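You operate a simulated robot arm through the tools that you are given. There is no shell and no other tool. Be economical: measure what you need, move in short steps, check, and stop when the job is done.

The job below is to be done with a simulated two-armed robot. You get a single attempt, and the scene is never put back.

## Task
Pour soap from the green bottle into the yellow bucket till the water foams.
Fine: hold the bottle as you turn its cap; leave it at least half full, put it back and cap it again. Set down upright: bottle.
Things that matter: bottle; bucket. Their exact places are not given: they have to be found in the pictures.

Only the result counts: the job must be done as asked and must still hold three seconds after the hand-in. Knocking over, shifting, dropping, spilling or breaking anything else fails it. A push-on lid holds only when it is set on centred and level and pressed home; a screw cap is set on level and turned clockwise until tight.

## Robot
Two 7-joint arms with two-finger parallel grippers on one trunk, on a base that drives. Base frame: it is fixed to the floor where the robot stands at the start and does not move with it; the origin is under the middle of the robot, x ahead of it, y to its left, z up. Readings come in m, rad, newtons and seconds.
The left shoulder is at the start at [0.07, 0.133, 1.263], the right one opposite. With the tool pointing down near the work surface each hand reaches from about 0.1 to 0.64 m from the robot's upright axis, wherever it stands, measured 20 degrees to its own side. Payload 1.57 kg a hand.
The tool frame of a hand sits at the grasp point between the pads (the TCP): z along the fingers, y along the line on which they close. The tips reach 0.03 m beyond it. The gripper opens to 0.08 m. The fingers are 0.017 m wide and 0.012 m thick; the gripper's body (0.04 by 0.082 m) begins 0.08 m behind the TCP.
Orientation is told as [roll, pitch, yaw] about the base's x, y, z axes, in that order, counted from this pose: with the fingers straight down and closing along the base's y, the tool's x points along the base's -x, its y along +y and its z along -z.

## Interface
- The arms move only by the tool servo_tool. It takes "left_increments", "right_increments" or both (then of equal length, played together; a hand with none holds still); each is one flat list of numbers, 7 for each row, row after row: the finger opening in m, from 0 to 0.08, then the shift along the tool's x, y, z in m, then the turn, a rotation vector about the tool's x, y, z in rad. In form: [grip, x, y, z, rx, ry, rz, grip, x, y, z, rx, ry, rz, ...]. A call has 1 to 12 rows; each row shifts and turns the commanded pose from where the row before left it, along the tool's axes as they then stand. Each row takes 0.2 s and may step no farther than 0.05 m and 0.15 rad from the row before; otherwise, or with a gripper value out of range, the whole call is refused. A pose out of reach is approached as far as the arm can. The call stops where the force on the tool passes 40 N (or 10 N more than at its start, if that is more) or the arm is blocked; 0.2 s more then pass. Each finger travels about 0.153 m/s and halts on what it meets, pressing with about 43 N; the grip force reading is that of the motor and also rises with nothing between the fingers. The clock runs only during rows and for 0.2 s after the last one: add rows that do not move to give the fingers time. The reply holds the time, the measured pose of the TCP, the force on the tool along the base axes, the opening and the grip force, in the units named above and with some noise, with the torque about the TCP (base axes, N m) and any sound that the robot's microphone picked up, and new pictures: "pictures" is both (left out), scene, wrist or none (wrist: the cameras of the hands that moved).
- Cameras (640 x 400 px; columns grow to the right, rows downward): "scene" is now at [0.1231, -0.054, 1.4985]; the picture's right is [-0.57, -0.82, 0.00], its down [-0.41, 0.28, -0.87] and it looks along [0.71, -0.50, -0.50] (base axes); focal length 214 px, centre (320, 200). "left" rides on the left gripper at [0.072, 0.007, -0.122] in its tool frame; the picture's right is [-0.09, 1.00, 0.00], its down [-0.84, -0.08, -0.54] and it looks along [-0.54, -0.05, 0.84] (tool axes); focal length 238 px, centre (320, 200). "right" rides on the right gripper at [0.072, -0.007, -0.122] in its tool frame; the picture's right is [0.09, 1.00, 0.00], its down [-0.84, 0.08, -0.54] and it looks along [-0.54, 0.05, 0.84] (tool axes); focal length 238 px, centre (320, 200).
- lift_body(by): slides the trunk up (or, below 0, down) by that many m; the arms and the scene camera ride with it, the base frame stays. It gives what a move gives, with no picture.
- steer(legs): drives the robot by 1 to 6 legs, each [ahead, left, turn to the left] in m, m and rad, along the robot's own axes; the way and the turn of a leg run together, so that a leg with both is an arc; at most 1.5 m and 3.142 rad a leg. The arms and the cameras ride along, it lands a little off, and it stops where it bumps. It gives what a move gives, and a new picture of the scene camera.
- head_to(pan, tilt): turns the head with the scene camera to pan (to the left, within 1.501 rad either way) and tilt (down, from -0.506 to 1.204), counted from straight ahead of the robot. It gives what a move gives, and a new picture of the scene camera.
- measure_at(camera, pixels): for up to 12 pixels [column, row] of the newest picture of that camera ("zoom" is the newest enlarged one), the place [x, y, z] in the base frame of the surface seen there, good to about 0.003 m. No time passes.
- enlarge(camera, box): a new picture of the part [left, top, right, bottom] of that camera's present view, enlarged. No time passes.
- hand_in(): hands the job in; it is judged then, once.

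Keep the steps short. Do not move on a guess: measure, check each grasp and each placing, and mend mistakes. In all there are 80 turns and 260 pictures (those below and enlarged ones count). Leave the grippers open and the arms clear of the work at the hand-in unless told otherwise, and finish with a single line.

The tools are called after "Emit:" by a JSON object that holds its "method" and its "body". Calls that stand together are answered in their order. servo_tool: Moves the arms, as the interface text tells. Its arguments: {"type":"object","properties":{"left_increments":{"type":"array"},"right_increments":{"type":"array"},"pictures":{"type":"string","enum":["both","scene","wrist","none"]}},"required":[]} The other tools are called the same way: lift_body (by) slides the trunk up or down; steer (legs) drives the base; head_to (pan, tilt) turns the head that bears the scene camera; measure_at (camera, pixels) gives the place of the surface under pixels of a picture; enlarge (camera, box) takes an enlarged picture of a part of a camera's view; hand_in () hands the job in.

At the start:

```text
time: 0.0
left_tool_pos: [0.3808, 0.0839, 1.3412]
left_tcp_rot: [-0.002, 0.0, 0.003]
left_contact_force: [-0.2, -0.5, -0.2]
left_torque: [0.0, -0.02, -0.04]
left_gripper_width: 0.0799
left_grasp_force: 0.1
right_tool_pos: [0.415, -0.2555, 1.3896]
right_tcp_rot: [-0.001, -0.001, -0.003]
right_contact_force: [-0.4, 0.6, 0.6]
right_torque: [0.02, 0.01, 0.0]
right_gripper_width: 0.08
right_grasp_force: 0.0
trunk travel left (down, up): [-0.836, 0.104]
robot x, y, heading: [0.0017, -0.002, -0.001]
head pan, tilt: [-0.607, 0.518]
```

scene: 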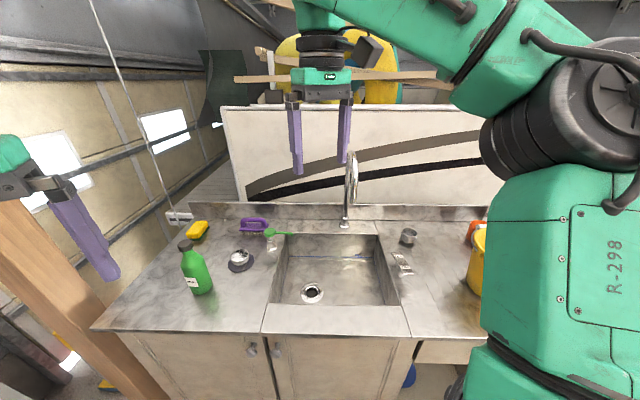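
right: 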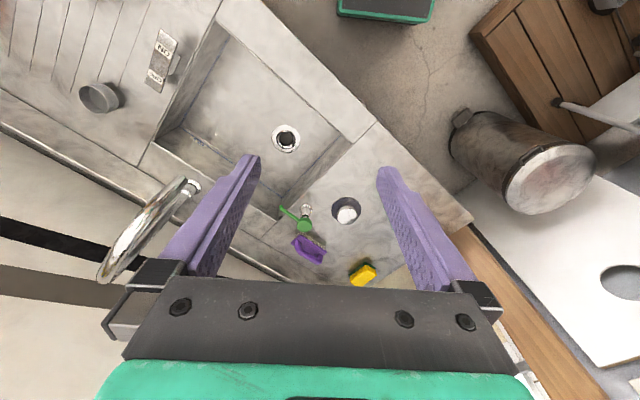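
left: 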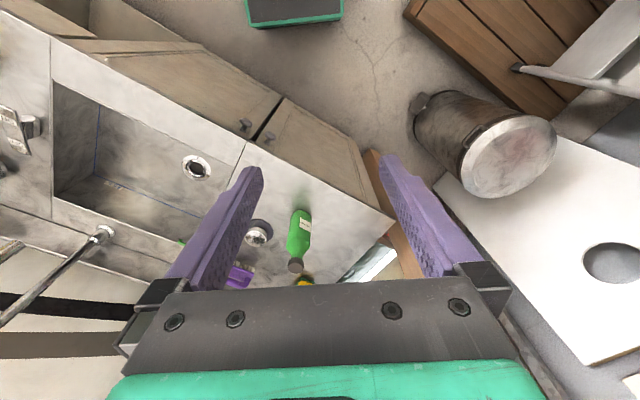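

I see the green bottle at about (195,270) and part of the yellow bucket at (478,260) behind the right arm. I measure both, and the counter.

Emit:
{"method": "measure_at", "body": {"camera": "scene", "pixels": [[186, 243], [184, 249], [190, 275], [197, 291], [150, 300], [220, 310], [478, 232], [474, 260], [473, 290], [430, 300], [340, 320], [240, 258]]}}

Emit:
{"method": "enlarge", "body": {"camera": "scene", "box": [140, 200, 300, 300]}}

Emit:
{"method": "head_to", "body": {"pan": -1.1, "tilt": 0.7}}

```text
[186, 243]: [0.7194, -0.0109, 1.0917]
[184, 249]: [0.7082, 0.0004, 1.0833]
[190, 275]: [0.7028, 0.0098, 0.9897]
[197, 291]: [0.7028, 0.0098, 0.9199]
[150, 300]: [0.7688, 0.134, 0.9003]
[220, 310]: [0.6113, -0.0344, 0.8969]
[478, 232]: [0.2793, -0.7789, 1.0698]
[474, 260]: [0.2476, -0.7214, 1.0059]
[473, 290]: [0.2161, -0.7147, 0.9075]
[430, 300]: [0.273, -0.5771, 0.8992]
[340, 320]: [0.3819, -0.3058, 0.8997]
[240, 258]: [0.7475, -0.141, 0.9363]
```

```text
4.00 times, centred on (220, 250) of scene
```

zoom: 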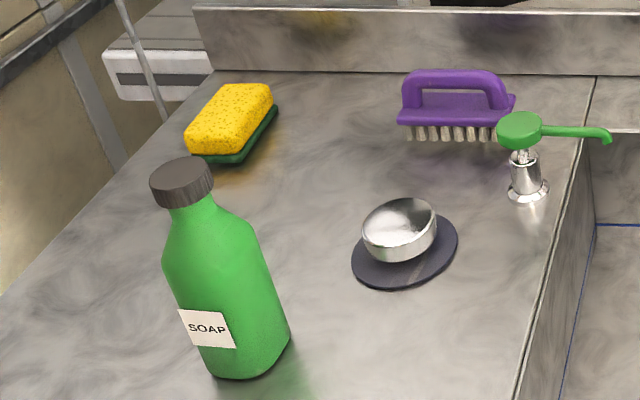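

```text
time: 0.9
left_tool_pos: [0.3801, 0.0861, 1.3418]
left_tcp_rot: [-0.003, 0.001, 0.002]
left_contact_force: [1.4, -0.2, -0.3]
left_torque: [0.0, 0.02, 0.02]
left_gripper_width: 0.0802
left_grasp_force: 0.1
right_tool_pos: [0.4138, -0.2552, 1.3902]
right_tcp_rot: [-0.001, 0.001, -0.001]
right_contact_force: [-0.4, 0.1, 0.6]
right_torque: [0.0, 0.02, 0.0]
right_gripper_width: 0.0799
right_grasp_force: 0.2
trunk travel left (down, up): [-0.836, 0.104]
robot x, y, heading: [0.0026, 0.0036, 0.0]
head pan, tilt: [-1.1, 0.7]
```

scene: 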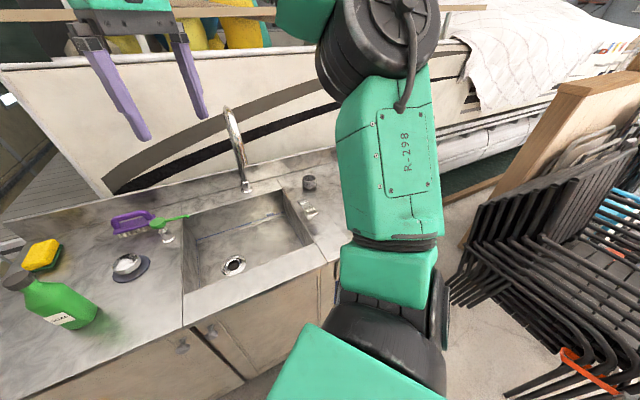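

The arm hides the bucket. The counter looks square at pan -0.607, so I turn the robot to face it; the hands ride well above the counter.

Emit:
{"method": "steer", "body": {"legs": [[0, 0, -0.607]]}}

Emit:
{"method": "head_to", "body": {"pan": -0.55, "tilt": 0.8}}

```text
time: 3.0
left_tool_pos: [0.3626, -0.1475, 1.3424]
left_tcp_rot: [-0.001, 0.001, -0.606]
left_contact_force: [0.9, 0.2, -0.4]
left_torque: [-0.01, -0.01, 0.01]
left_gripper_width: 0.0799
left_grasp_force: 0.0
right_tool_pos: [0.195, -0.4468, 1.39]
right_tcp_rot: [0.0, 0.001, -0.609]
right_contact_force: [-0.8, 0.4, 0.9]
right_torque: [0.0, 0.03, -0.03]
right_gripper_width: 0.0798
right_grasp_force: 0.1
trunk travel left (down, up): [-0.836, 0.104]
robot x, y, heading: [-0.0003, -0.0018, -0.609]
head pan, tilt: [-1.1, 0.7]
```

scene: 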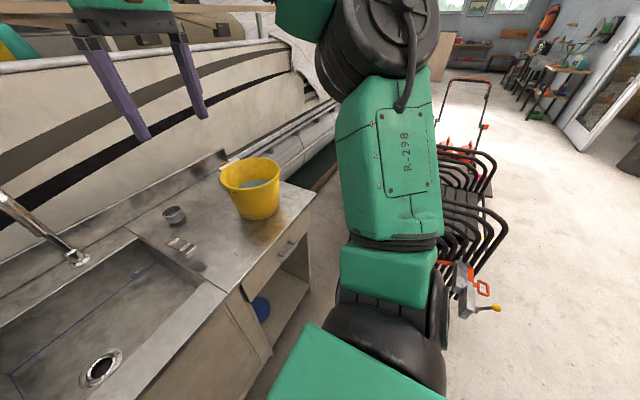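

```text
time: 4.0
left_tool_pos: [0.3609, -0.1472, 1.3427]
left_tcp_rot: [-0.003, -0.001, -0.607]
left_contact_force: [-0.4, -0.1, -0.2]
left_torque: [-0.01, 0.03, -0.05]
left_gripper_width: 0.0801
left_grasp_force: 0.1
right_tool_pos: [0.194, -0.4468, 1.3894]
right_tcp_rot: [0.001, 0.0, -0.609]
right_contact_force: [0.2, 0.2, -0.2]
right_torque: [0.0, -0.05, -0.03]
right_gripper_width: 0.0801
right_grasp_force: 0.0
trunk travel left (down, up): [-0.836, 0.104]
robot x, y, heading: [0.002, 0.0026, -0.608]
head pan, tilt: [-0.55, 0.799]
```

scene: 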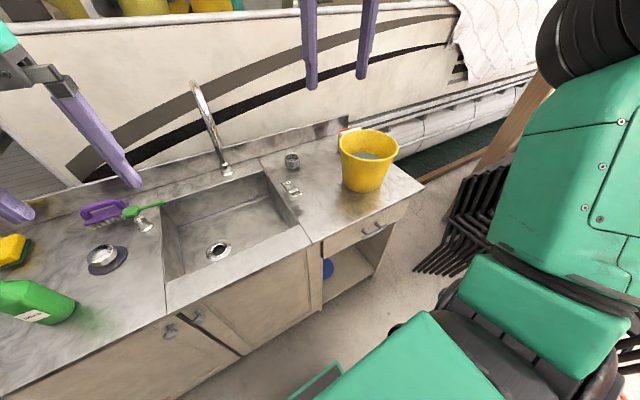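

The bucket stands at (368,160) with water in it. I measure its rim, water and base, and the counter edge and faucet top.

Emit:
{"method": "measure_at", "body": {"camera": "scene", "pixels": [[369, 162], [340, 146], [397, 148], [368, 130], [373, 157], [362, 190], [200, 85], [226, 172], [420, 186], [310, 242], [170, 310], [345, 132]]}}

Emit:
{"method": "enlarge", "body": {"camera": "scene", "box": [260, 100, 440, 212]}}

```text
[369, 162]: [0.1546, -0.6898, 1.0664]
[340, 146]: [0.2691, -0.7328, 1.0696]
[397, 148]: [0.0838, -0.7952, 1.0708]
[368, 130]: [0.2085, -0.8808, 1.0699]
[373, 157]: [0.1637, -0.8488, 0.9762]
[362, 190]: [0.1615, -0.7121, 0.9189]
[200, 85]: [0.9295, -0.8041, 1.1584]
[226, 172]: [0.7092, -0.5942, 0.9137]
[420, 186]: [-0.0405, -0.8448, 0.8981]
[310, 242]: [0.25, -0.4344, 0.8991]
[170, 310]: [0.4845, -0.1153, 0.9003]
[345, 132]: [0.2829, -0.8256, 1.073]
```

```text
3.56 times, centred on (350, 156) of scene
```

zoom: 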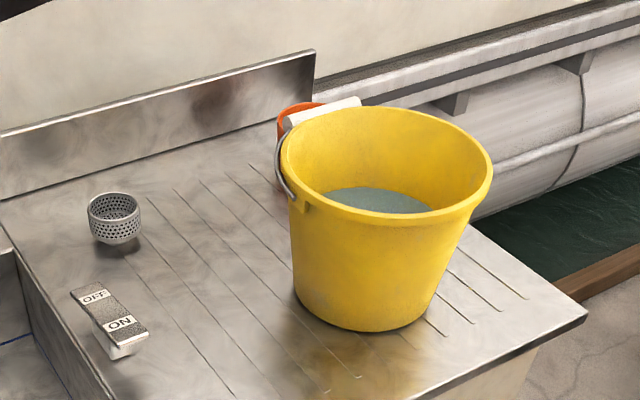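

I now know the bucket centre is about (0.18,-0.785), rim z 1.07. Before driving left toward the bottle I check what stands there.

Emit:
{"method": "head_to", "body": {"pan": 0.75, "tilt": 0.85}}

```text
time: 5.4
left_tool_pos: [0.3616, -0.1484, 1.3414]
left_tcp_rot: [-0.003, -0.001, -0.605]
left_contact_force: [-0.3, 0.3, 0.7]
left_torque: [-0.04, 0.04, -0.01]
left_gripper_width: 0.0801
left_grasp_force: 0.0
right_tool_pos: [0.1941, -0.4464, 1.3909]
right_tcp_rot: [0.001, 0.0, -0.609]
right_contact_force: [0.2, 0.3, 0.4]
right_torque: [-0.02, -0.03, 0.0]
right_gripper_width: 0.0801
right_grasp_force: 0.0
trunk travel left (down, up): [-0.836, 0.104]
robot x, y, heading: [-0.0012, 0.0003, -0.611]
head pan, tilt: [0.75, 0.85]
```

scene: 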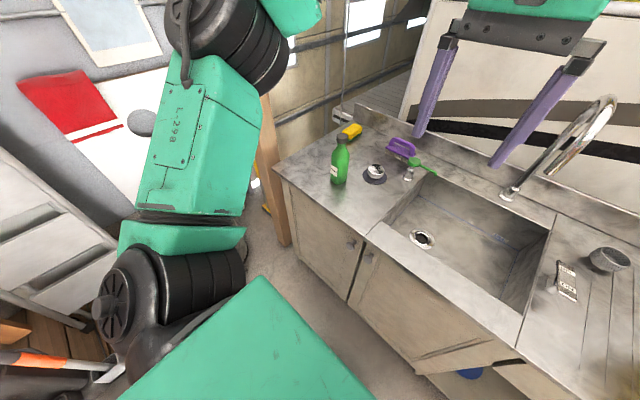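

The bottle is at (340,162), a wooden post at (280,210). I measure the bottle's outline and the obstacles.

Emit:
{"method": "measure_at", "body": {"camera": "scene", "pixels": [[341, 137], [340, 160], [339, 182], [268, 170], [282, 240], [278, 172], [60, 240], [100, 300], [260, 200], [375, 225], [60, 330], [20, 370]]}}

Emit:
{"method": "enlarge", "body": {"camera": "scene", "box": [292, 120, 388, 200]}}

```text
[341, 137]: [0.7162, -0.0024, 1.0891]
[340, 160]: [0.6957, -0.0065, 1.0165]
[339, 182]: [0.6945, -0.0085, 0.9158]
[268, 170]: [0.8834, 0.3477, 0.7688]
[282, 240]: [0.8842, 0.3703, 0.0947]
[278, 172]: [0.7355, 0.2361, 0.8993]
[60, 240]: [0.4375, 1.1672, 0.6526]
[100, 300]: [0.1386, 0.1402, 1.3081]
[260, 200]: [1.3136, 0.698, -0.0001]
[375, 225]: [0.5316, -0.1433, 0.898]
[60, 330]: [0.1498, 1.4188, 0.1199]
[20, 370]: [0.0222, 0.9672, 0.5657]
```

```text
5.00 times, centred on (340, 160) of scene
```

zoom: 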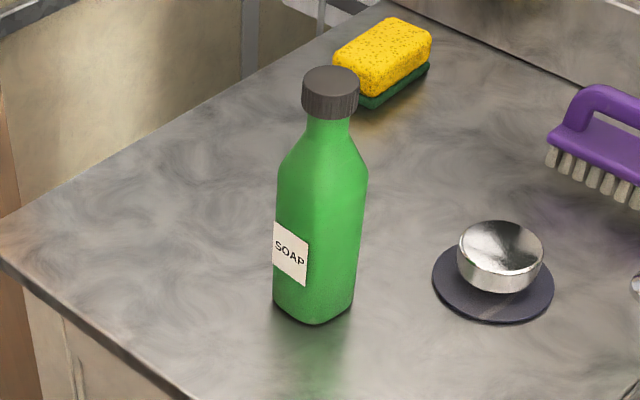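

The bottle seems to have a rounded-square body. I measure along a row of it, and the cap.

Emit:
{"method": "measure_at", "body": {"camera": "zoom", "pixels": [[278, 240], [288, 242], [298, 244], [310, 246], [325, 246], [340, 244], [352, 240], [358, 238], [330, 78], [306, 100], [330, 112], [354, 102]]}}

Emit:
{"method": "measure_at", "body": {"camera": "zoom", "pixels": [[280, 200], [290, 203], [303, 205], [320, 206], [340, 203], [355, 198], [362, 192], [328, 130], [320, 316], [276, 300], [350, 298], [312, 150]]}}

```text
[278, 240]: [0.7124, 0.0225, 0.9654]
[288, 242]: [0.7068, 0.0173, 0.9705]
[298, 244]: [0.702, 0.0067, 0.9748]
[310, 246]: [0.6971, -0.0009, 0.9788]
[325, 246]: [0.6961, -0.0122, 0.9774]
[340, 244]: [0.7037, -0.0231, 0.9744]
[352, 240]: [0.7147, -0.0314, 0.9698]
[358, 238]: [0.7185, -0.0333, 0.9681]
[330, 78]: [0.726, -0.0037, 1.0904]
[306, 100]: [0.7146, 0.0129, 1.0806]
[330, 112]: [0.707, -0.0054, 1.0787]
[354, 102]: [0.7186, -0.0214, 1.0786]
```

```text
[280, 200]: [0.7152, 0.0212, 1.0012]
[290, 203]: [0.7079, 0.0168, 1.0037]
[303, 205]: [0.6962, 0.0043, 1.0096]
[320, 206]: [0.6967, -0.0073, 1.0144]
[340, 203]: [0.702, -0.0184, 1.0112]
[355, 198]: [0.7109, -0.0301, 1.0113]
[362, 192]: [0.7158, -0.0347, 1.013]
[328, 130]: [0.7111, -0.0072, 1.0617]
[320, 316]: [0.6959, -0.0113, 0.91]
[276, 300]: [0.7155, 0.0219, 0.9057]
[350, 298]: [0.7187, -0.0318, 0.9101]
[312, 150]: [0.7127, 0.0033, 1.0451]
```

Bottle: centre ≈ (0.724,-0.007), flats aligned with the counter, about 0.05 m wide, cap ≈ 0.036 m across at z 1.075–1.093. I drive 0.3 m left, parallel to the counter.

Emit:
{"method": "steer", "body": {"legs": [[0, 0.3, 0]]}}

Emit:
{"method": "head_to", "body": {"pan": 0.15, "tilt": 0.75}}

```text
time: 7.5
left_tool_pos: [0.5323, 0.0976, 1.3427]
left_tcp_rot: [0.001, 0.0, -0.608]
left_contact_force: [-0.3, 1.0, -0.3]
left_torque: [0.03, -0.01, 0.02]
left_gripper_width: 0.08
left_grasp_force: 0.0
right_tool_pos: [0.3653, -0.2008, 1.3895]
right_tcp_rot: [0.001, 0.002, -0.612]
right_contact_force: [-0.3, 0.1, 0.2]
right_torque: [0.01, -0.02, 0.04]
right_gripper_width: 0.08
right_grasp_force: 0.0
trunk travel left (down, up): [-0.836, 0.104]
robot x, y, heading: [0.1691, 0.2479, -0.611]
head pan, tilt: [0.75, 0.85]
```

scene: 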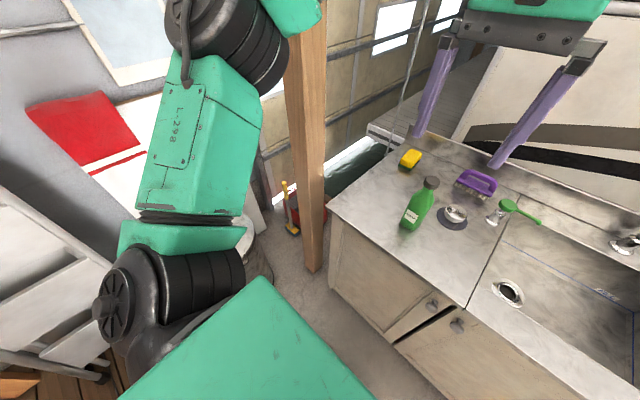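

```text
time: 8.5
left_tool_pos: [0.5337, 0.1005, 1.3423]
left_tcp_rot: [-0.003, 0.0, -0.607]
left_contact_force: [-0.4, -0.1, 0.7]
left_torque: [-0.02, -0.02, 0.05]
left_gripper_width: 0.0798
left_grasp_force: 0.0
right_tool_pos: [0.3665, -0.1988, 1.3897]
right_tcp_rot: [0.0, 0.001, -0.612]
right_contact_force: [-0.3, 0.4, 0.2]
right_torque: [0.01, 0.01, 0.02]
right_gripper_width: 0.0801
right_grasp_force: 0.1
trunk travel left (down, up): [-0.836, 0.104]
robot x, y, heading: [0.1712, 0.2491, -0.61]
head pan, tilt: [0.15, 0.75]
```

scene: 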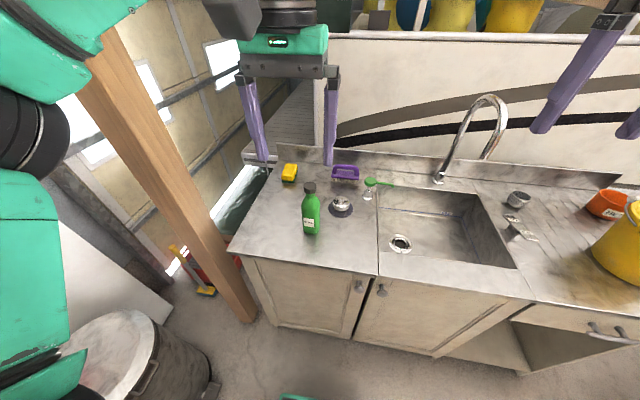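

The left hand is at robot-frame (f 0.381, l 0.085). I pitch it forward in place by 1.05 rad so the fingers point forward and 30° down.

Emit:
{"method": "servo_tool", "body": {"left_increments": [0.08, 0, 0, 0, 0, -0.15, 0, 0.08, 0, 0, 0, 0, -0.15, 0, 0.08, 0, 0, 0, 0, -0.15, 0, 0.08, 0, 0, 0, 0, -0.15, 0, 0.08, 0, 0, 0, 0, -0.15, 0, 0.08, 0, 0, 0, 0, -0.15, 0, 0.08, 0, 0, 0, 0, -0.15, 0, 0.08, 0, 0, 0, 0, 0, 0], "pictures": "both"}}

```text
time: 10.3
left_tool_pos: [0.533, 0.0999, 1.3422]
left_tcp_rot: [-0.004, -1.05, -0.606]
left_contact_force: [0.4, 0.5, 0.2]
left_torque: [-0.03, -0.02, -0.01]
left_gripper_width: 0.0801
left_grasp_force: 0.0
right_tool_pos: [0.3671, -0.1993, 1.3901]
right_tcp_rot: [0.001, -0.001, -0.611]
right_contact_force: [0.2, 0.2, 0.2]
right_torque: [0.03, -0.03, 0.0]
right_gripper_width: 0.0802
right_grasp_force: 0.1
trunk travel left (down, up): [-0.836, 0.104]
robot x, y, heading: [0.1719, 0.2448, -0.608]
head pan, tilt: [0.15, 0.75]
```

scene: 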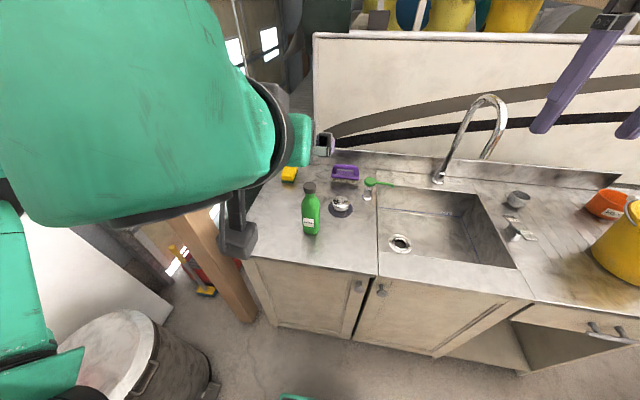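
left: 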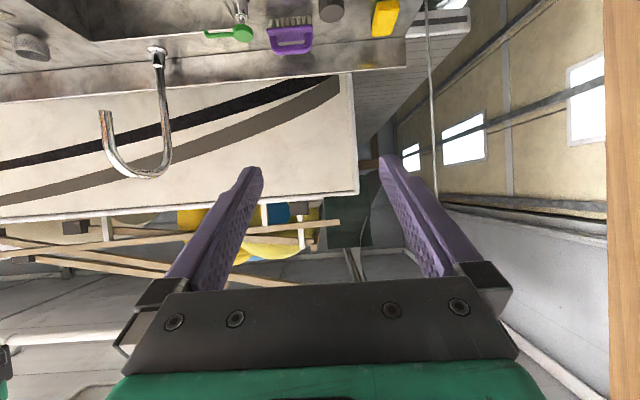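

Pitch is right (-1.05). I move down and forward to the pre-grasp, 0.13 m short of the bottle along the fingers.

Emit:
{"method": "servo_tool", "body": {"left_increments": [0.08, 0.0286, 0.003, 0.034, 0, 0, 0, 0.08, 0.0286, 0.003, 0.034, 0, 0, 0, 0.08, 0.0286, 0.003, 0.034, 0, 0, 0, 0.08, 0.0286, 0.003, 0.034, 0, 0, 0, 0.08, 0.0286, 0.003, 0.034, 0, 0, 0, 0.08, 0.0286, 0.003, 0.034, 0, 0, 0, 0.08, 0.0286, 0.003, 0.034, 0, 0, 0, 0.08, 0, 0, 0, 0, 0, 0]}}

```text
time: 12.1
left_tool_pos: [0.632, 0.0557, 1.0485]
left_tcp_rot: [-0.003, -1.049, -0.605]
left_contact_force: [0.8, 0.0, -0.9]
left_torque: [-0.02, 0.02, 0.0]
left_gripper_width: 0.08
left_grasp_force: 0.1
right_tool_pos: [0.3657, -0.1985, 1.3902]
right_tcp_rot: [0.002, -0.001, -0.611]
right_contact_force: [0.0, 0.1, 0.2]
right_torque: [0.0, 0.0, 0.0]
right_gripper_width: 0.0799
right_grasp_force: 0.0
trunk travel left (down, up): [-0.836, 0.104]
robot x, y, heading: [0.172, 0.2465, -0.608]
head pan, tilt: [0.15, 0.75]
```

scene: 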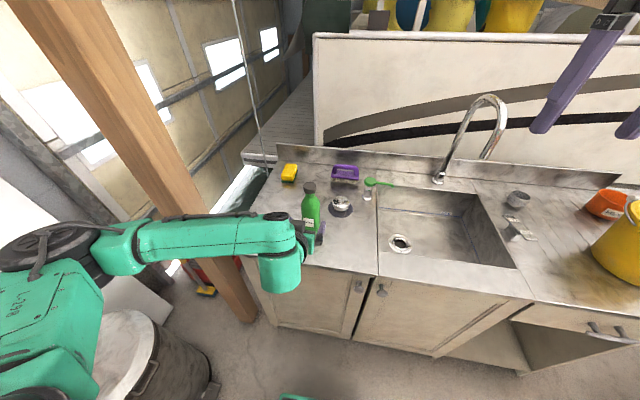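
left: 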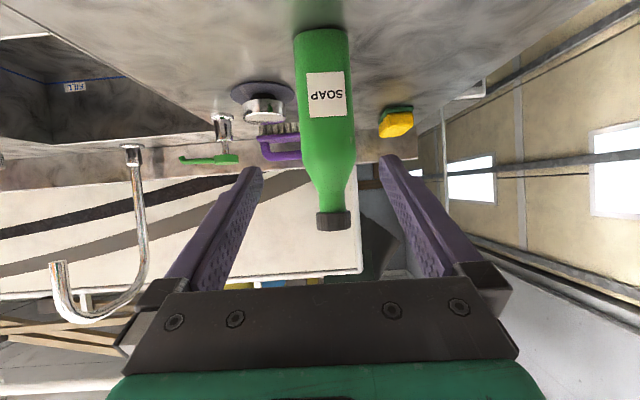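

The bottle appears centred with its label facing the hand. I measure its two edges, its front and the cap in the wrist view for a precise aim.

Emit:
{"method": "measure_at", "body": {"camera": "left", "pixels": [[303, 120], [325, 120], [349, 120], [302, 60], [345, 60], [325, 60], [325, 150], [318, 222], [333, 222], [349, 222], [328, 190], [309, 120]]}}

```text
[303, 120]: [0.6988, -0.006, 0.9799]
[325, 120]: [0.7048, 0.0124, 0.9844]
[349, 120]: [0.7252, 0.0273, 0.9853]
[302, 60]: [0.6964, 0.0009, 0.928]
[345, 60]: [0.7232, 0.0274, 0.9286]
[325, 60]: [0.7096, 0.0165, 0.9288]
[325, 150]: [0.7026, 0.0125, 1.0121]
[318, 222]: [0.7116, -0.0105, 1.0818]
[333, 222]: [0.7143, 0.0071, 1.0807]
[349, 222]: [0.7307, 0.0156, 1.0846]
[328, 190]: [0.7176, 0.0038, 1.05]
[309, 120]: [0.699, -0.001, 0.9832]
```

Bottle centre is l ≈ 0.412 against the hand's 0.407, centre f ≈ 0.602. I advance 0.133 m along the fingers with a 5 mm shift left, still open.

Emit:
{"method": "servo_tool", "body": {"left_increments": [0.08, 0, 0.005, 0.03, 0, 0, 0, 0.08, 0, 0, 0.033, 0, 0, 0, 0.08, 0, 0, 0.035, 0, 0, 0, 0.08, 0, 0, 0.035, 0, 0, 0, 0.08, 0, 0, 0, 0, 0, 0]}}

```text
time: 13.3
left_tool_pos: [0.7308, -0.0052, 0.9824]
left_tcp_rot: [-0.001, -1.049, -0.605]
left_contact_force: [-0.1, -0.1, 0.3]
left_torque: [-0.03, 0.01, -0.02]
left_gripper_width: 0.0798
left_grasp_force: 0.0
right_tool_pos: [0.3667, -0.1987, 1.3902]
right_tcp_rot: [0.001, -0.002, -0.611]
right_contact_force: [-0.4, 0.4, -0.7]
right_torque: [0.01, -0.03, -0.02]
right_gripper_width: 0.0799
right_grasp_force: 0.0
trunk travel left (down, up): [-0.836, 0.104]
robot x, y, heading: [0.1763, 0.2471, -0.609]
head pan, tilt: [0.15, 0.75]
```

scene: 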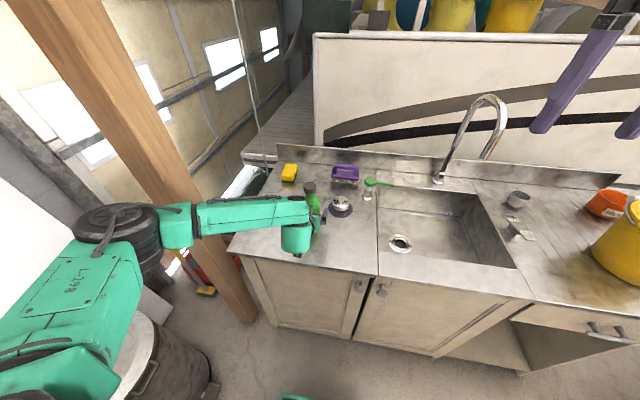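
left: 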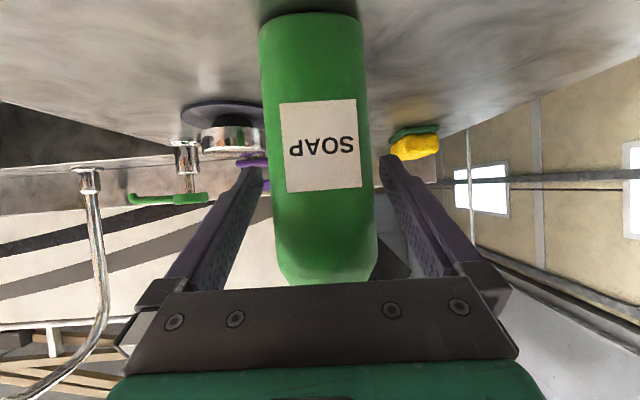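

The bottle stands well between the pads. I close the left gripper.

Emit:
{"method": "servo_tool", "body": {"left_increments": [0.055, 0, 0, 0, 0, 0, 0, 0.03, 0, 0, 0, 0, 0, 0, 0.02, 0, 0, 0, 0, 0, 0, 0.02, 0, 0, 0, 0, 0, 0], "pictures": "wrist"}}

```text
time: 14.3
left_tool_pos: [0.7301, -0.0058, 0.9836]
left_tcp_rot: [0.0, -1.05, -0.608]
left_contact_force: [-0.1, 1.1, 1.4]
left_torque: [0.01, 0.05, -0.02]
left_gripper_width: 0.0559
left_grasp_force: 43.2
right_tool_pos: [0.3654, -0.1983, 1.3911]
right_tcp_rot: [-0.001, -0.003, -0.611]
right_contact_force: [0.4, 0.0, 0.4]
right_torque: [0.0, 0.02, 0.02]
right_gripper_width: 0.08
right_grasp_force: 0.0
trunk travel left (down, up): [-0.836, 0.104]
robot x, y, heading: [0.1721, 0.2468, -0.609]
head pan, tilt: [0.15, 0.75]
```

left: 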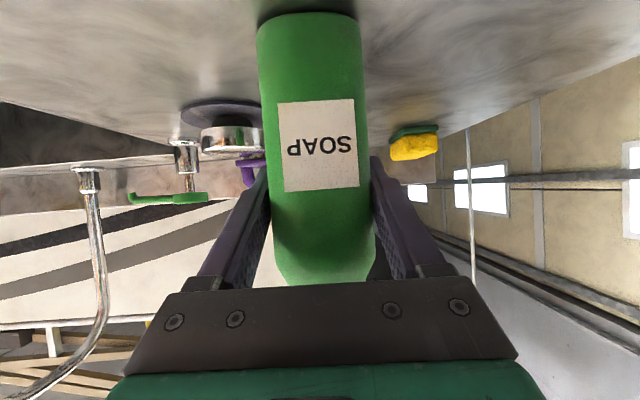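

Firm grip at 0.056 m. Home pose of the hand: (0.730,-0.006,0.984). I lift 0.06 m straight up, then bring it 0.12 m back and 0.09 m right, keeping it upright over the counter.

Emit:
{"method": "servo_tool", "body": {"left_increments": [0.02, -0.026, 0, -0.015, 0, 0, 0, 0.02, -0.026, 0, -0.015, 0, 0, 0, 0.02, 0.015, -0.0225, -0.026, 0, 0, 0, 0.02, 0.015, -0.0225, -0.026, 0, 0, 0, 0.02, 0.015, -0.0225, -0.026, 0, 0, 0, 0.02, 0.015, -0.0225, -0.026, 0, 0, 0, 0.02, 0, 0, 0, 0, 0, 0]}}

```text
time: 15.9
left_tool_pos: [0.5794, -0.0116, 1.0426]
left_tcp_rot: [-0.002, -1.049, -0.608]
left_contact_force: [-0.2, 0.0, -3.1]
left_torque: [-0.04, -0.03, -0.01]
left_gripper_width: 0.0561
left_grasp_force: 43.2
right_tool_pos: [0.3694, -0.1994, 1.3904]
right_tcp_rot: [0.0, 0.001, -0.612]
right_contact_force: [1.1, -0.2, 0.2]
right_torque: [-0.02, -0.01, 0.01]
right_gripper_width: 0.0799
right_grasp_force: 0.0
trunk travel left (down, up): [-0.836, 0.104]
robot x, y, heading: [0.1736, 0.2459, -0.616]
head pan, tilt: [0.15, 0.75]
```

scene: 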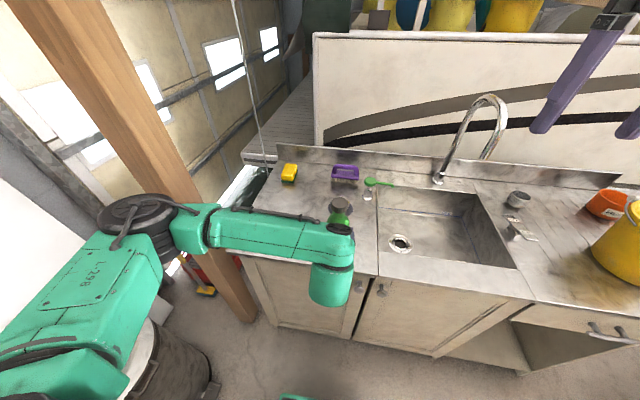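
left: 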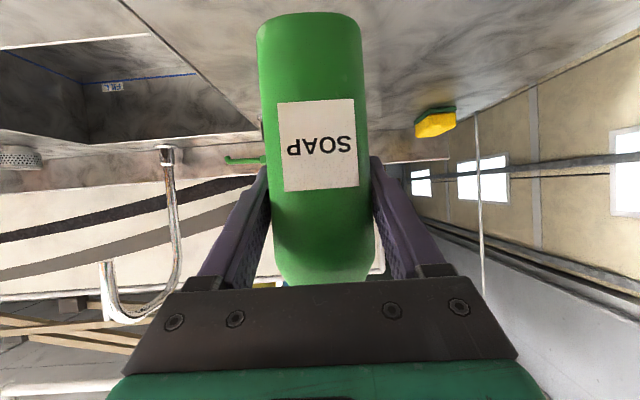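

The bottle is held (weight ≈ 3 N). I locate the cap now at (340,205).

Emit:
{"method": "enlarge", "body": {"camera": "scene", "box": [300, 180, 380, 230]}}

Emit:
{"method": "measure_at", "body": {"camera": "scene", "pixels": [[340, 203], [334, 203], [347, 203], [340, 199], [340, 207]]}}

```text
8.00 times, centred on (340, 205) of scene
```

zoom: 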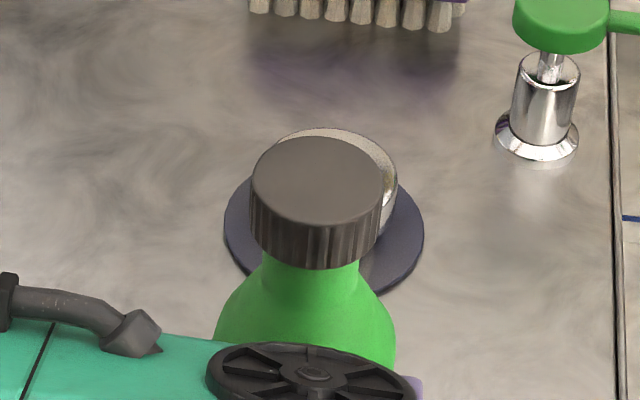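

```text
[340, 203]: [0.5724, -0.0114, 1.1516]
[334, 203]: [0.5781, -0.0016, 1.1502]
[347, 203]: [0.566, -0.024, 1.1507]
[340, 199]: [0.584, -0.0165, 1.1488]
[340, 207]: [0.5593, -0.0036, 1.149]
```

I refine with the zoom: cap top edges and the cap's lower rim.

Emit:
{"method": "measure_at", "body": {"camera": "zoom", "pixels": [[257, 185], [379, 185], [318, 142], [318, 219], [318, 181], [312, 264], [312, 240], [300, 280]]}}

```text
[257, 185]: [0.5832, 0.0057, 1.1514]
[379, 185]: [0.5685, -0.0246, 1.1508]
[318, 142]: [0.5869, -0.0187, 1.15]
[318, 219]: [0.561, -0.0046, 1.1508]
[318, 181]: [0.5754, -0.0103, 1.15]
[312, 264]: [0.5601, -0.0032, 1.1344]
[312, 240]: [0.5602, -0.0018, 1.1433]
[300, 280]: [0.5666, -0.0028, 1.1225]
```

Cap centre ≈ (0.575,-0.011), top z 1.151, height ≈ 0.02. I bring the right hand above it (still high), to check the clearances.

Emit:
{"method": "servo_tool", "body": {"right_increments": [0.08, -0.0088, 0.0389, 0, 0, 0, 0, 0.08, -0.0088, 0.0389, 0, 0, 0, 0, 0.08, -0.0088, 0.0389, 0, 0, 0, 0, 0.08, -0.0088, 0.0389, 0, 0, 0, 0, 0.08, -0.0088, 0.0389, 0, 0, 0, 0, 0.08, -0.0088, 0.0389, 0, 0, 0, 0, 0.08, -0.0088, 0.0389, 0, 0, 0, 0, 0.08, 0, 0, 0.04, 0, 0, 0, 0.08, 0, 0, 0.04, 0, 0, 0, 0.08, 0, 0, 0, 0, 0, 0]}}

```text
time: 18.1
left_tool_pos: [0.5793, -0.0111, 1.0428]
left_tcp_rot: [0.0, -1.049, -0.606]
left_contact_force: [-0.2, 0.0, -2.7]
left_torque: [-0.05, -0.03, 0.01]
left_gripper_width: 0.0559
left_grasp_force: 43.4
right_tool_pos: [0.4466, -0.0523, 1.238]
right_tcp_rot: [0.002, 0.0, -0.612]
right_contact_force: [-0.1, 0.8, 0.4]
right_torque: [-0.03, 0.02, -0.02]
right_gripper_width: 0.0799
right_grasp_force: 0.0
right hand out of reach, approached as far as the arm can: row 1, 2, 3, 4, 5, 6, 7
trunk travel left (down, up): [-0.836, 0.104]
robot x, y, heading: [0.174, 0.2463, -0.611]
head pan, tilt: [0.15, 0.75]
```

scene: 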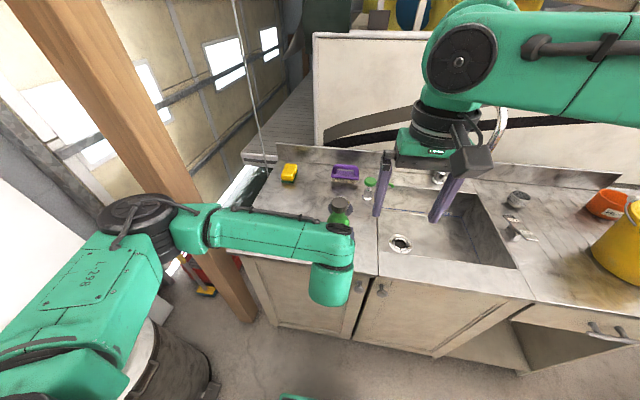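
right: 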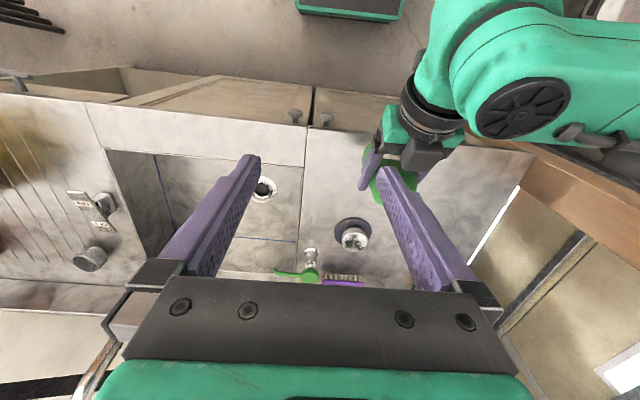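

The right hand was held back by reach at that height; it is at (0.447,-0.052,1.238). Lower it reaches farther, so I approach the remaining 0.08 forward, 0.107 left.

Emit:
{"method": "servo_tool", "body": {"right_increments": [0.08, -0.027, 0.0355, 0, 0, 0, 0, 0.08, -0.027, 0.0355, 0, 0, 0, 0, 0.08, -0.027, 0.0355, 0, 0, 0, 0, 0.08, 0, 0, 0, 0, 0, 0]}}

```text
time: 19.1
left_tool_pos: [0.5802, -0.0128, 1.0423]
left_tcp_rot: [-0.002, -1.046, -0.606]
left_contact_force: [-0.4, -1.1, -3.7]
left_torque: [-0.01, -0.02, -0.03]
left_gripper_width: 0.0558
left_grasp_force: 42.9
right_tool_pos: [0.4787, -0.0507, 1.2397]
right_tcp_rot: [0.003, 0.001, -0.616]
right_contact_force: [-0.9, -1.1, -0.5]
right_torque: [-0.02, -0.02, -0.01]
right_gripper_width: 0.0797
right_grasp_force: 0.0
right hand out of reach, approached as far as the arm can: row 1, 2, 3
trunk travel left (down, up): [-0.836, 0.104]
robot x, y, heading: [0.1743, 0.2496, -0.609]
head pan, tilt: [0.15, 0.75]
```

scene: 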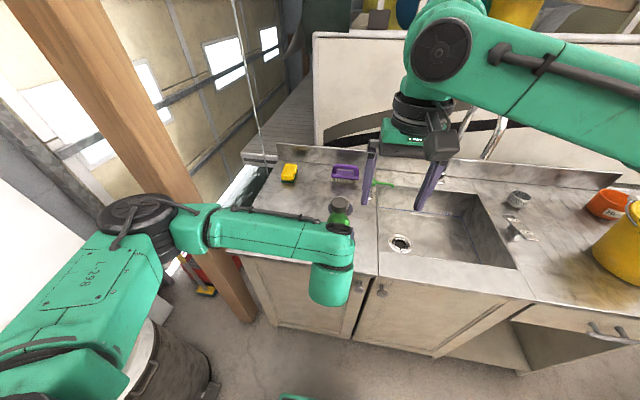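
right: 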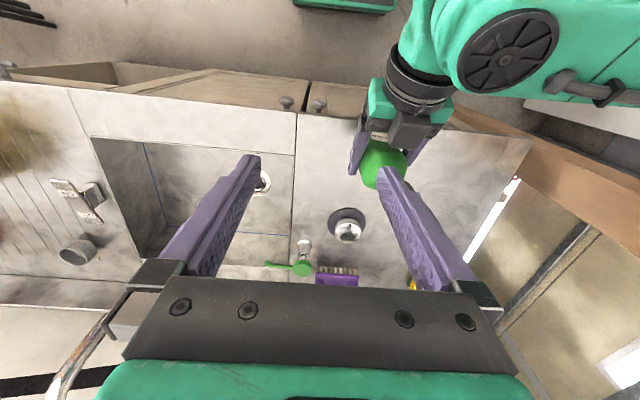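

The right arm is limited by the wrist being high relative to its shoulder. I raise the trunk 0.1 m so both hands can work lower relative to the shoulders.

Emit:
{"method": "lift_body", "body": {"by": 0.1}}

```text
time: 20.4
left_tool_pos: [0.5807, -0.0117, 1.1424]
left_tcp_rot: [-0.003, -1.049, -0.605]
left_contact_force: [-0.1, 0.0, -4.1]
left_torque: [0.0, -0.03, 0.0]
left_gripper_width: 0.0557
left_grasp_force: 43.7
right_tool_pos: [0.4767, -0.05, 1.3412]
right_tcp_rot: [0.002, -0.002, -0.616]
right_contact_force: [0.2, 0.0, 0.4]
right_torque: [-0.01, 0.01, 0.03]
right_gripper_width: 0.0799
right_grasp_force: 0.1
trunk travel left (down, up): [-0.936, 0.004]
robot x, y, heading: [0.1724, 0.2482, -0.607]
head pan, tilt: [0.15, 0.75]
```

I lower the left hand 0.10 m, with 0.05 m right and 0.02 m back, then lower the right hand 0.10 m.

Emit:
{"method": "servo_tool", "body": {"left_increments": [0.02, 0.0322, -0.0167, 0.0109, 0, 0, 0, 0.02, 0.0322, -0.0167, 0.0109, 0, 0, 0, 0.02, 0.0322, -0.0167, 0.0109, 0, 0, 0, 0.02, 0, 0, 0, 0, 0, 0, 0.02, 0, 0, 0, 0, 0, 0, 0.02, 0, 0, 0, 0, 0, 0, 0.02, 0, 0, 0, 0, 0, 0, 0.02, 0, 0, 0, 0, 0, 0], "right_increments": [0.08, 0, 0, 0, 0, 0, 0, 0.08, 0, 0, 0, 0, 0, 0, 0.08, 0, 0, 0.0333, 0, 0, 0, 0.08, 0, 0, 0.0333, 0, 0, 0, 0.08, 0, 0, 0.0333, 0, 0, 0, 0.08, -0.0192, 0.0188, 0, 0, 0, 0, 0.08, -0.0192, 0.0188, 0, 0, 0, 0, 0.08, 0, 0, 0, 0, 0, 0]}}

Emit:
{"method": "head_to", "body": {"pan": 0.0, "tilt": 0.9}}

```text
time: 22.2
left_tool_pos: [0.533, -0.0407, 1.0423]
left_tcp_rot: [0.0, -1.05, -0.606]
left_contact_force: [-0.5, -0.4, -2.3]
left_torque: [-0.01, -0.02, -0.03]
left_gripper_width: 0.0555
left_grasp_force: 43.1
right_tool_pos: [0.4951, -0.0536, 1.2395]
right_tcp_rot: [0.003, -0.003, -0.616]
right_contact_force: [-1.1, -0.3, 1.6]
right_torque: [0.0, -0.03, -0.01]
right_gripper_width: 0.08
right_grasp_force: 0.0
right hand out of reach, approached as far as the arm can: row 6, 7
trunk travel left (down, up): [-0.936, 0.004]
robot x, y, heading: [0.173, 0.245, -0.614]
head pan, tilt: [0.15, 0.75]
```

scene: 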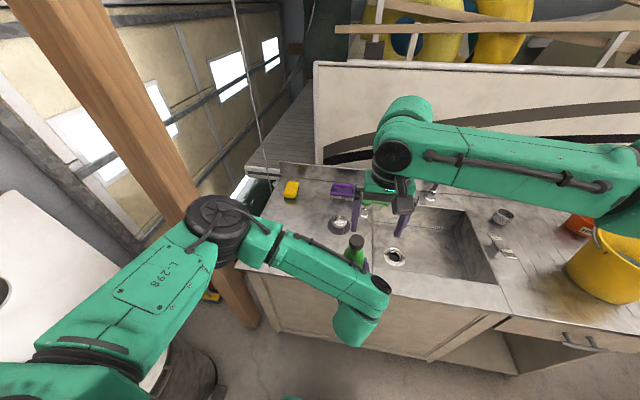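
right: 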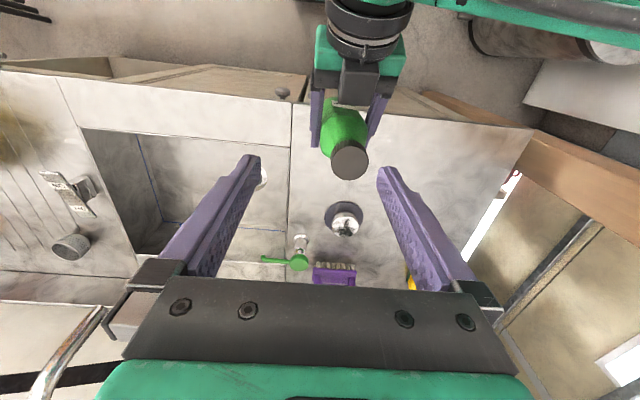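
left: 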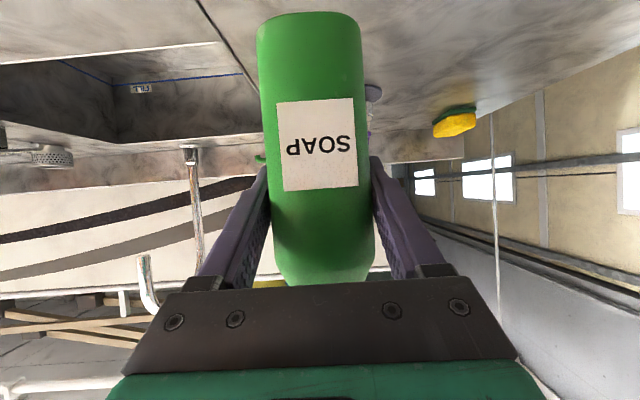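

```text
time: 22.9
left_tool_pos: [0.5342, -0.0408, 1.0418]
left_tcp_rot: [-0.001, -1.047, -0.607]
left_contact_force: [-0.3, -0.4, -3.1]
left_torque: [0.01, 0.03, 0.0]
left_gripper_width: 0.0559
left_grasp_force: 43.2
right_tool_pos: [0.4957, -0.0531, 1.2392]
right_tcp_rot: [0.003, -0.002, -0.616]
right_contact_force: [-0.2, 0.3, 0.1]
right_torque: [0.01, 0.01, -0.02]
right_gripper_width: 0.08
right_grasp_force: 0.1
trunk travel left (down, up): [-0.936, 0.004]
robot x, y, heading: [0.1727, 0.247, -0.606]
head pan, tilt: [0.0, 0.901]
```

scene: 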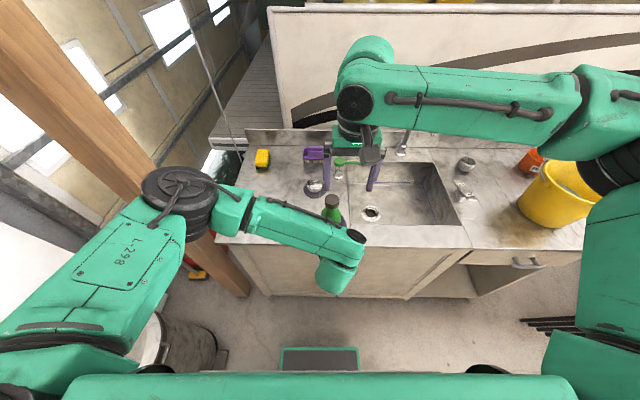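

I check the base's front edge (320,352) versus the cabinet, to see whether the robot could stand closer; and cap position.

Emit:
{"method": "measure_at", "body": {"camera": "scene", "pixels": [[320, 349], [320, 330], [320, 300], [300, 272], [332, 200], [327, 203], [338, 203], [326, 180], [372, 180]]}}

```text
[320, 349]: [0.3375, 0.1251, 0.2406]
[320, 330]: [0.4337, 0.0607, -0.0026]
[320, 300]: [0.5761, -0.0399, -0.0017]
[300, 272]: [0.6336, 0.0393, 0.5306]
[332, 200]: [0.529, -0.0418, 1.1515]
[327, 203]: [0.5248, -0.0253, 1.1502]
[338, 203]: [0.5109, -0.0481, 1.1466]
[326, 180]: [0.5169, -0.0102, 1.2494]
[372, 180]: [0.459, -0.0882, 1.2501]
```

There is 0.29 m between base and cabinet. I drive 0.10 m forward, so the bottle can stay above the counter while nearer to the robot.

Emit:
{"method": "steer", "body": {"legs": [[0.1, 0, 0]]}}

```text
time: 24.1
left_tool_pos: [0.6109, -0.0946, 1.0465]
left_tcp_rot: [-0.001, -1.054, -0.607]
left_contact_force: [-0.4, 0.7, -3.8]
left_torque: [-0.05, -0.01, -0.01]
left_gripper_width: 0.0557
left_grasp_force: 42.7
right_tool_pos: [0.5719, -0.1058, 1.241]
right_tcp_rot: [0.006, -0.009, -0.615]
right_contact_force: [-0.1, 0.4, -0.1]
right_torque: [-0.01, -0.06, 0.0]
right_gripper_width: 0.0799
right_grasp_force: 0.1
trunk travel left (down, up): [-0.936, 0.004]
robot x, y, heading: [0.2537, 0.1917, -0.612]
head pan, tilt: [0.0, 0.901]
```

scene: 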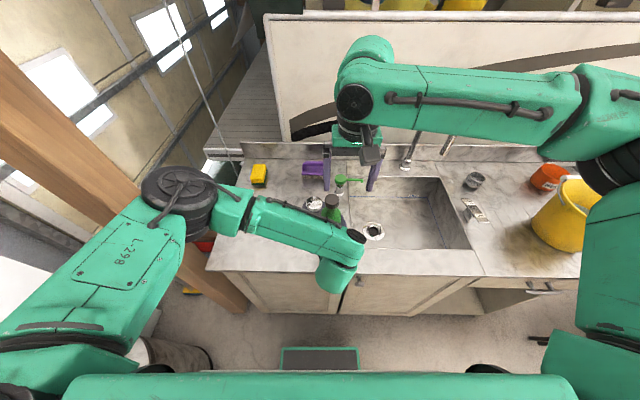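

I bring the bottle 0.08 m back and 0.06 m right, toward the space the right hand reaches easily.

Emit:
{"method": "servo_tool", "body": {"left_increments": [0.02, 0.0133, -0.02, -0.0231, 0, 0, 0, 0.02, 0.0133, -0.02, -0.0231, 0, 0, 0, 0.02, 0.0133, -0.02, -0.0231, 0, 0, 0, 0.02, 0, 0, 0, 0, 0, 0], "pictures": "scene"}}

```text
time: 25.1
left_tool_pos: [0.5157, -0.1015, 1.0427]
left_tcp_rot: [-0.001, -1.048, -0.605]
left_contact_force: [0.2, 0.5, -2.3]
left_torque: [-0.05, -0.03, -0.02]
left_gripper_width: 0.0561
left_grasp_force: 43.5
right_tool_pos: [0.5786, -0.1083, 1.24]
right_tcp_rot: [0.003, -0.002, -0.616]
right_contact_force: [-1.4, -0.2, -0.1]
right_torque: [-0.03, 0.02, 0.0]
right_gripper_width: 0.08
right_grasp_force: 0.0
trunk travel left (down, up): [-0.936, 0.004]
robot x, y, heading: [0.254, 0.193, -0.61]
head pan, tilt: [0.0, 0.901]
```

scene: 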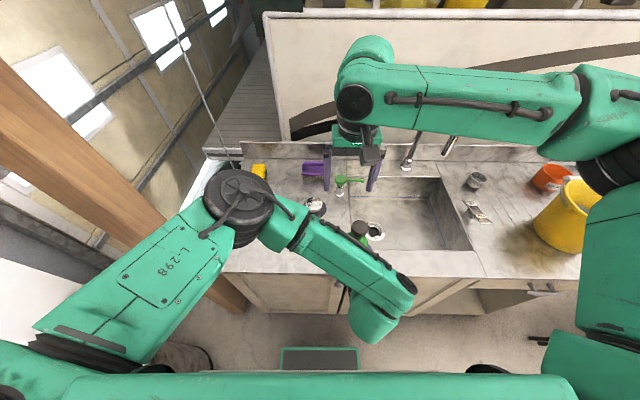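

I measure the cap at (360,227) again with a zoom.

Emit:
{"method": "enlarge", "body": {"camera": "scene", "box": [320, 205, 400, 255]}}

Emit:
{"method": "measure_at", "body": {"camera": "zoom", "pixels": [[256, 170], [370, 170], [312, 130], [312, 210], [312, 170], [312, 240]]}}

```text
8.00 times, centred on (360, 230) of scene
```

zoom: 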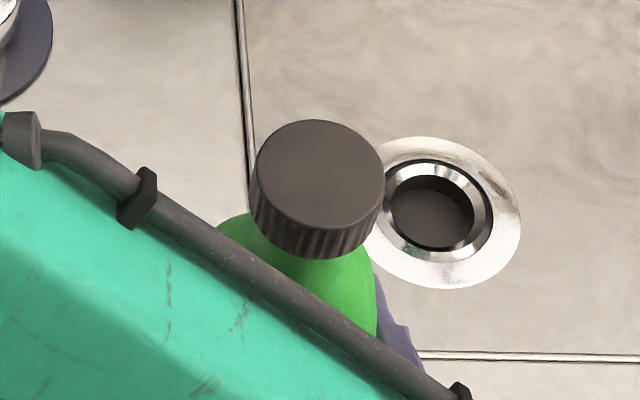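

```text
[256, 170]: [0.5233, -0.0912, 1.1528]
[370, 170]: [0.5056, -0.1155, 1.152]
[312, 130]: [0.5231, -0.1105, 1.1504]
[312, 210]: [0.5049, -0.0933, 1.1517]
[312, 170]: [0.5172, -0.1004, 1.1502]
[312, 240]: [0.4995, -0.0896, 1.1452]
```

Cap centre ≈ (0.513,-0.103), top 1.151. I put the right hand above it (0.057 back, 0.033 right) and pre-turn it clockwise by 1.35 rad, still at z 1.24.

Emit:
{"method": "servo_tool", "body": {"right_increments": [0.08, 0.0284, -0.0166, 0, 0, 0, 0, 0.08, 0.0284, -0.0166, 0, 0, 0, 0, 0.08, 0, 0, 0, 0, 0, 0.15, 0.08, 0, 0, 0, 0, 0, 0.15, 0.08, 0, 0, 0, 0, 0, 0.15, 0.08, 0, 0, 0, 0, 0, 0.15, 0.08, 0, 0, 0, 0, 0, 0.15, 0.08, 0, 0, 0, 0, 0, 0.15, 0.08, 0, 0, 0, 0, 0, 0.15, 0.08, 0, 0, 0, 0, 0, 0.15, 0.08, 0, 0, 0, 0, 0, 0.15, 0.08, 0, 0, 0, 0, 0, 0]}}

```text
time: 27.7
left_tool_pos: [0.5149, -0.1016, 1.0423]
left_tcp_rot: [-0.001, -1.051, -0.608]
left_contact_force: [-0.6, 0.5, -3.4]
left_torque: [0.04, 0.02, 0.0]
left_gripper_width: 0.0557
left_grasp_force: 42.8
right_tool_pos: [0.5111, -0.1029, 1.2387]
right_tcp_rot: [0.003, 0.004, -1.967]
right_contact_force: [-0.2, -0.2, 0.2]
right_torque: [0.0, -0.05, -0.02]
right_gripper_width: 0.0802
right_grasp_force: 0.0
trunk travel left (down, up): [-0.936, 0.004]
robot x, y, heading: [0.2537, 0.1894, -0.61]
head pan, tilt: [0.0, 0.901]
```

scene: 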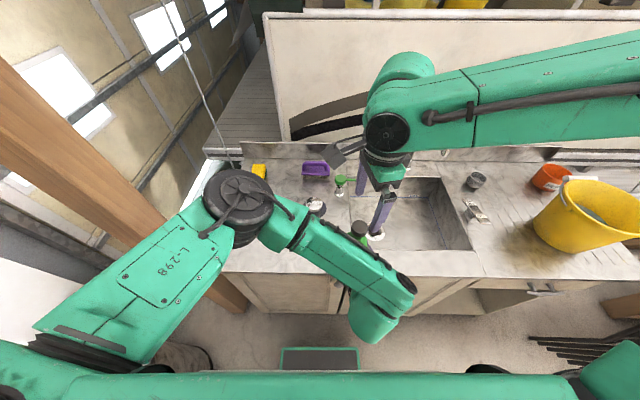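
right: 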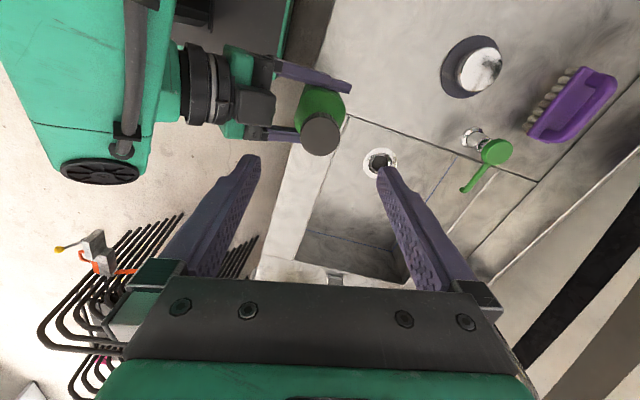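

The cap shows at (320,133), centred between the fingers. I check its position from the right camera.

Emit:
{"method": "measure_at", "body": {"camera": "right", "pixels": [[320, 133], [304, 130], [338, 130], [320, 118], [320, 148]]}}

```text
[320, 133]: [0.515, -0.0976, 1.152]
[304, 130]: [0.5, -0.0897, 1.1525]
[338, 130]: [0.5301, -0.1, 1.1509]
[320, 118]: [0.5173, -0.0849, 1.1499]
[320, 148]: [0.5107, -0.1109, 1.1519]
```

Nearly centred (off by 3 mm). I correct that and descend 0.084 m, so the pads cover the cap only.

Emit:
{"method": "servo_tool", "body": {"right_increments": [0.08, 0.003, 0.002, 0.028, 0, 0, 0, 0.08, 0, 0, 0.028, 0, 0, 0, 0.08, 0, 0, 0.028, 0, 0, 0, 0.08, 0, 0, 0, 0, 0, 0], "pictures": "both"}}

```text
time: 28.7
left_tool_pos: [0.5152, -0.1021, 1.0423]
left_tcp_rot: [-0.001, -1.05, -0.608]
left_contact_force: [0.6, 0.3, -4.1]
left_torque: [-0.01, -0.04, -0.02]
left_gripper_width: 0.0556
left_grasp_force: 42.7
right_tool_pos: [0.514, -0.1018, 1.1554]
right_tcp_rot: [0.003, 0.003, -1.965]
right_contact_force: [0.2, 0.0, 0.5]
right_torque: [0.0, -0.01, -0.02]
right_gripper_width: 0.0801
right_grasp_force: 0.1
trunk travel left (down, up): [-0.936, 0.004]
robot x, y, heading: [0.2543, 0.1935, -0.613]
head pan, tilt: [0.0, 0.901]
```

scene: 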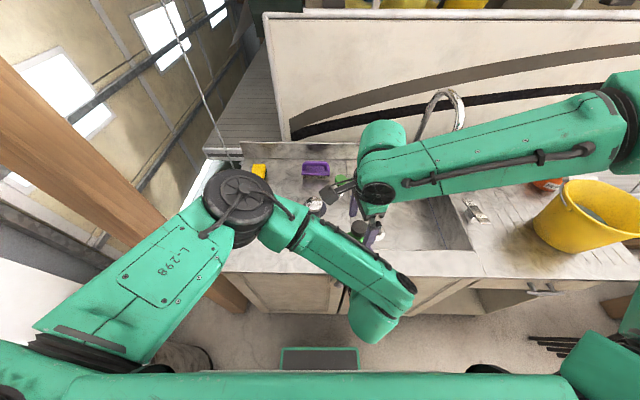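
right: 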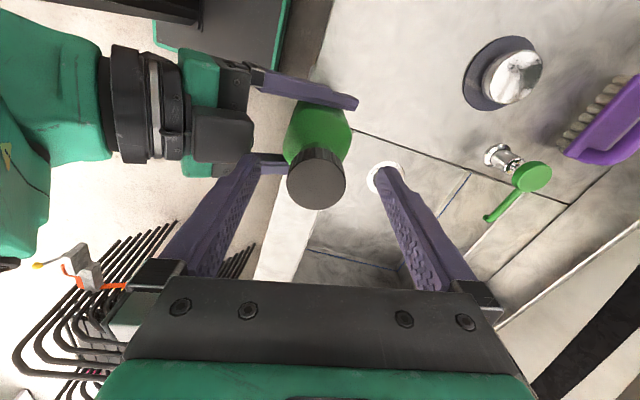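

Before closing I check the cap's centre at close range.

Emit:
{"method": "measure_at", "body": {"camera": "right", "pixels": [[317, 182], [290, 180], [343, 180], [317, 162], [317, 206], [317, 155]]}}

Emit:
{"method": "enlarge", "body": {"camera": "right", "box": [240, 120, 400, 220]}}

```text
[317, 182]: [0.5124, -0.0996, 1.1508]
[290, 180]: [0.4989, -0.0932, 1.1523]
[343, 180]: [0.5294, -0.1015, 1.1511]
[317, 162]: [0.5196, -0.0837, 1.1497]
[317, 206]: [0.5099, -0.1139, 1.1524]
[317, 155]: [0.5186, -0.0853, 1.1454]
```

```text
4.00 times, centred on (320, 170) of right
```

zoom: 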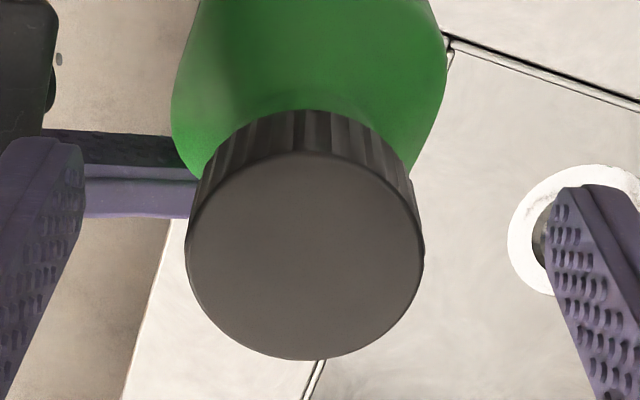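

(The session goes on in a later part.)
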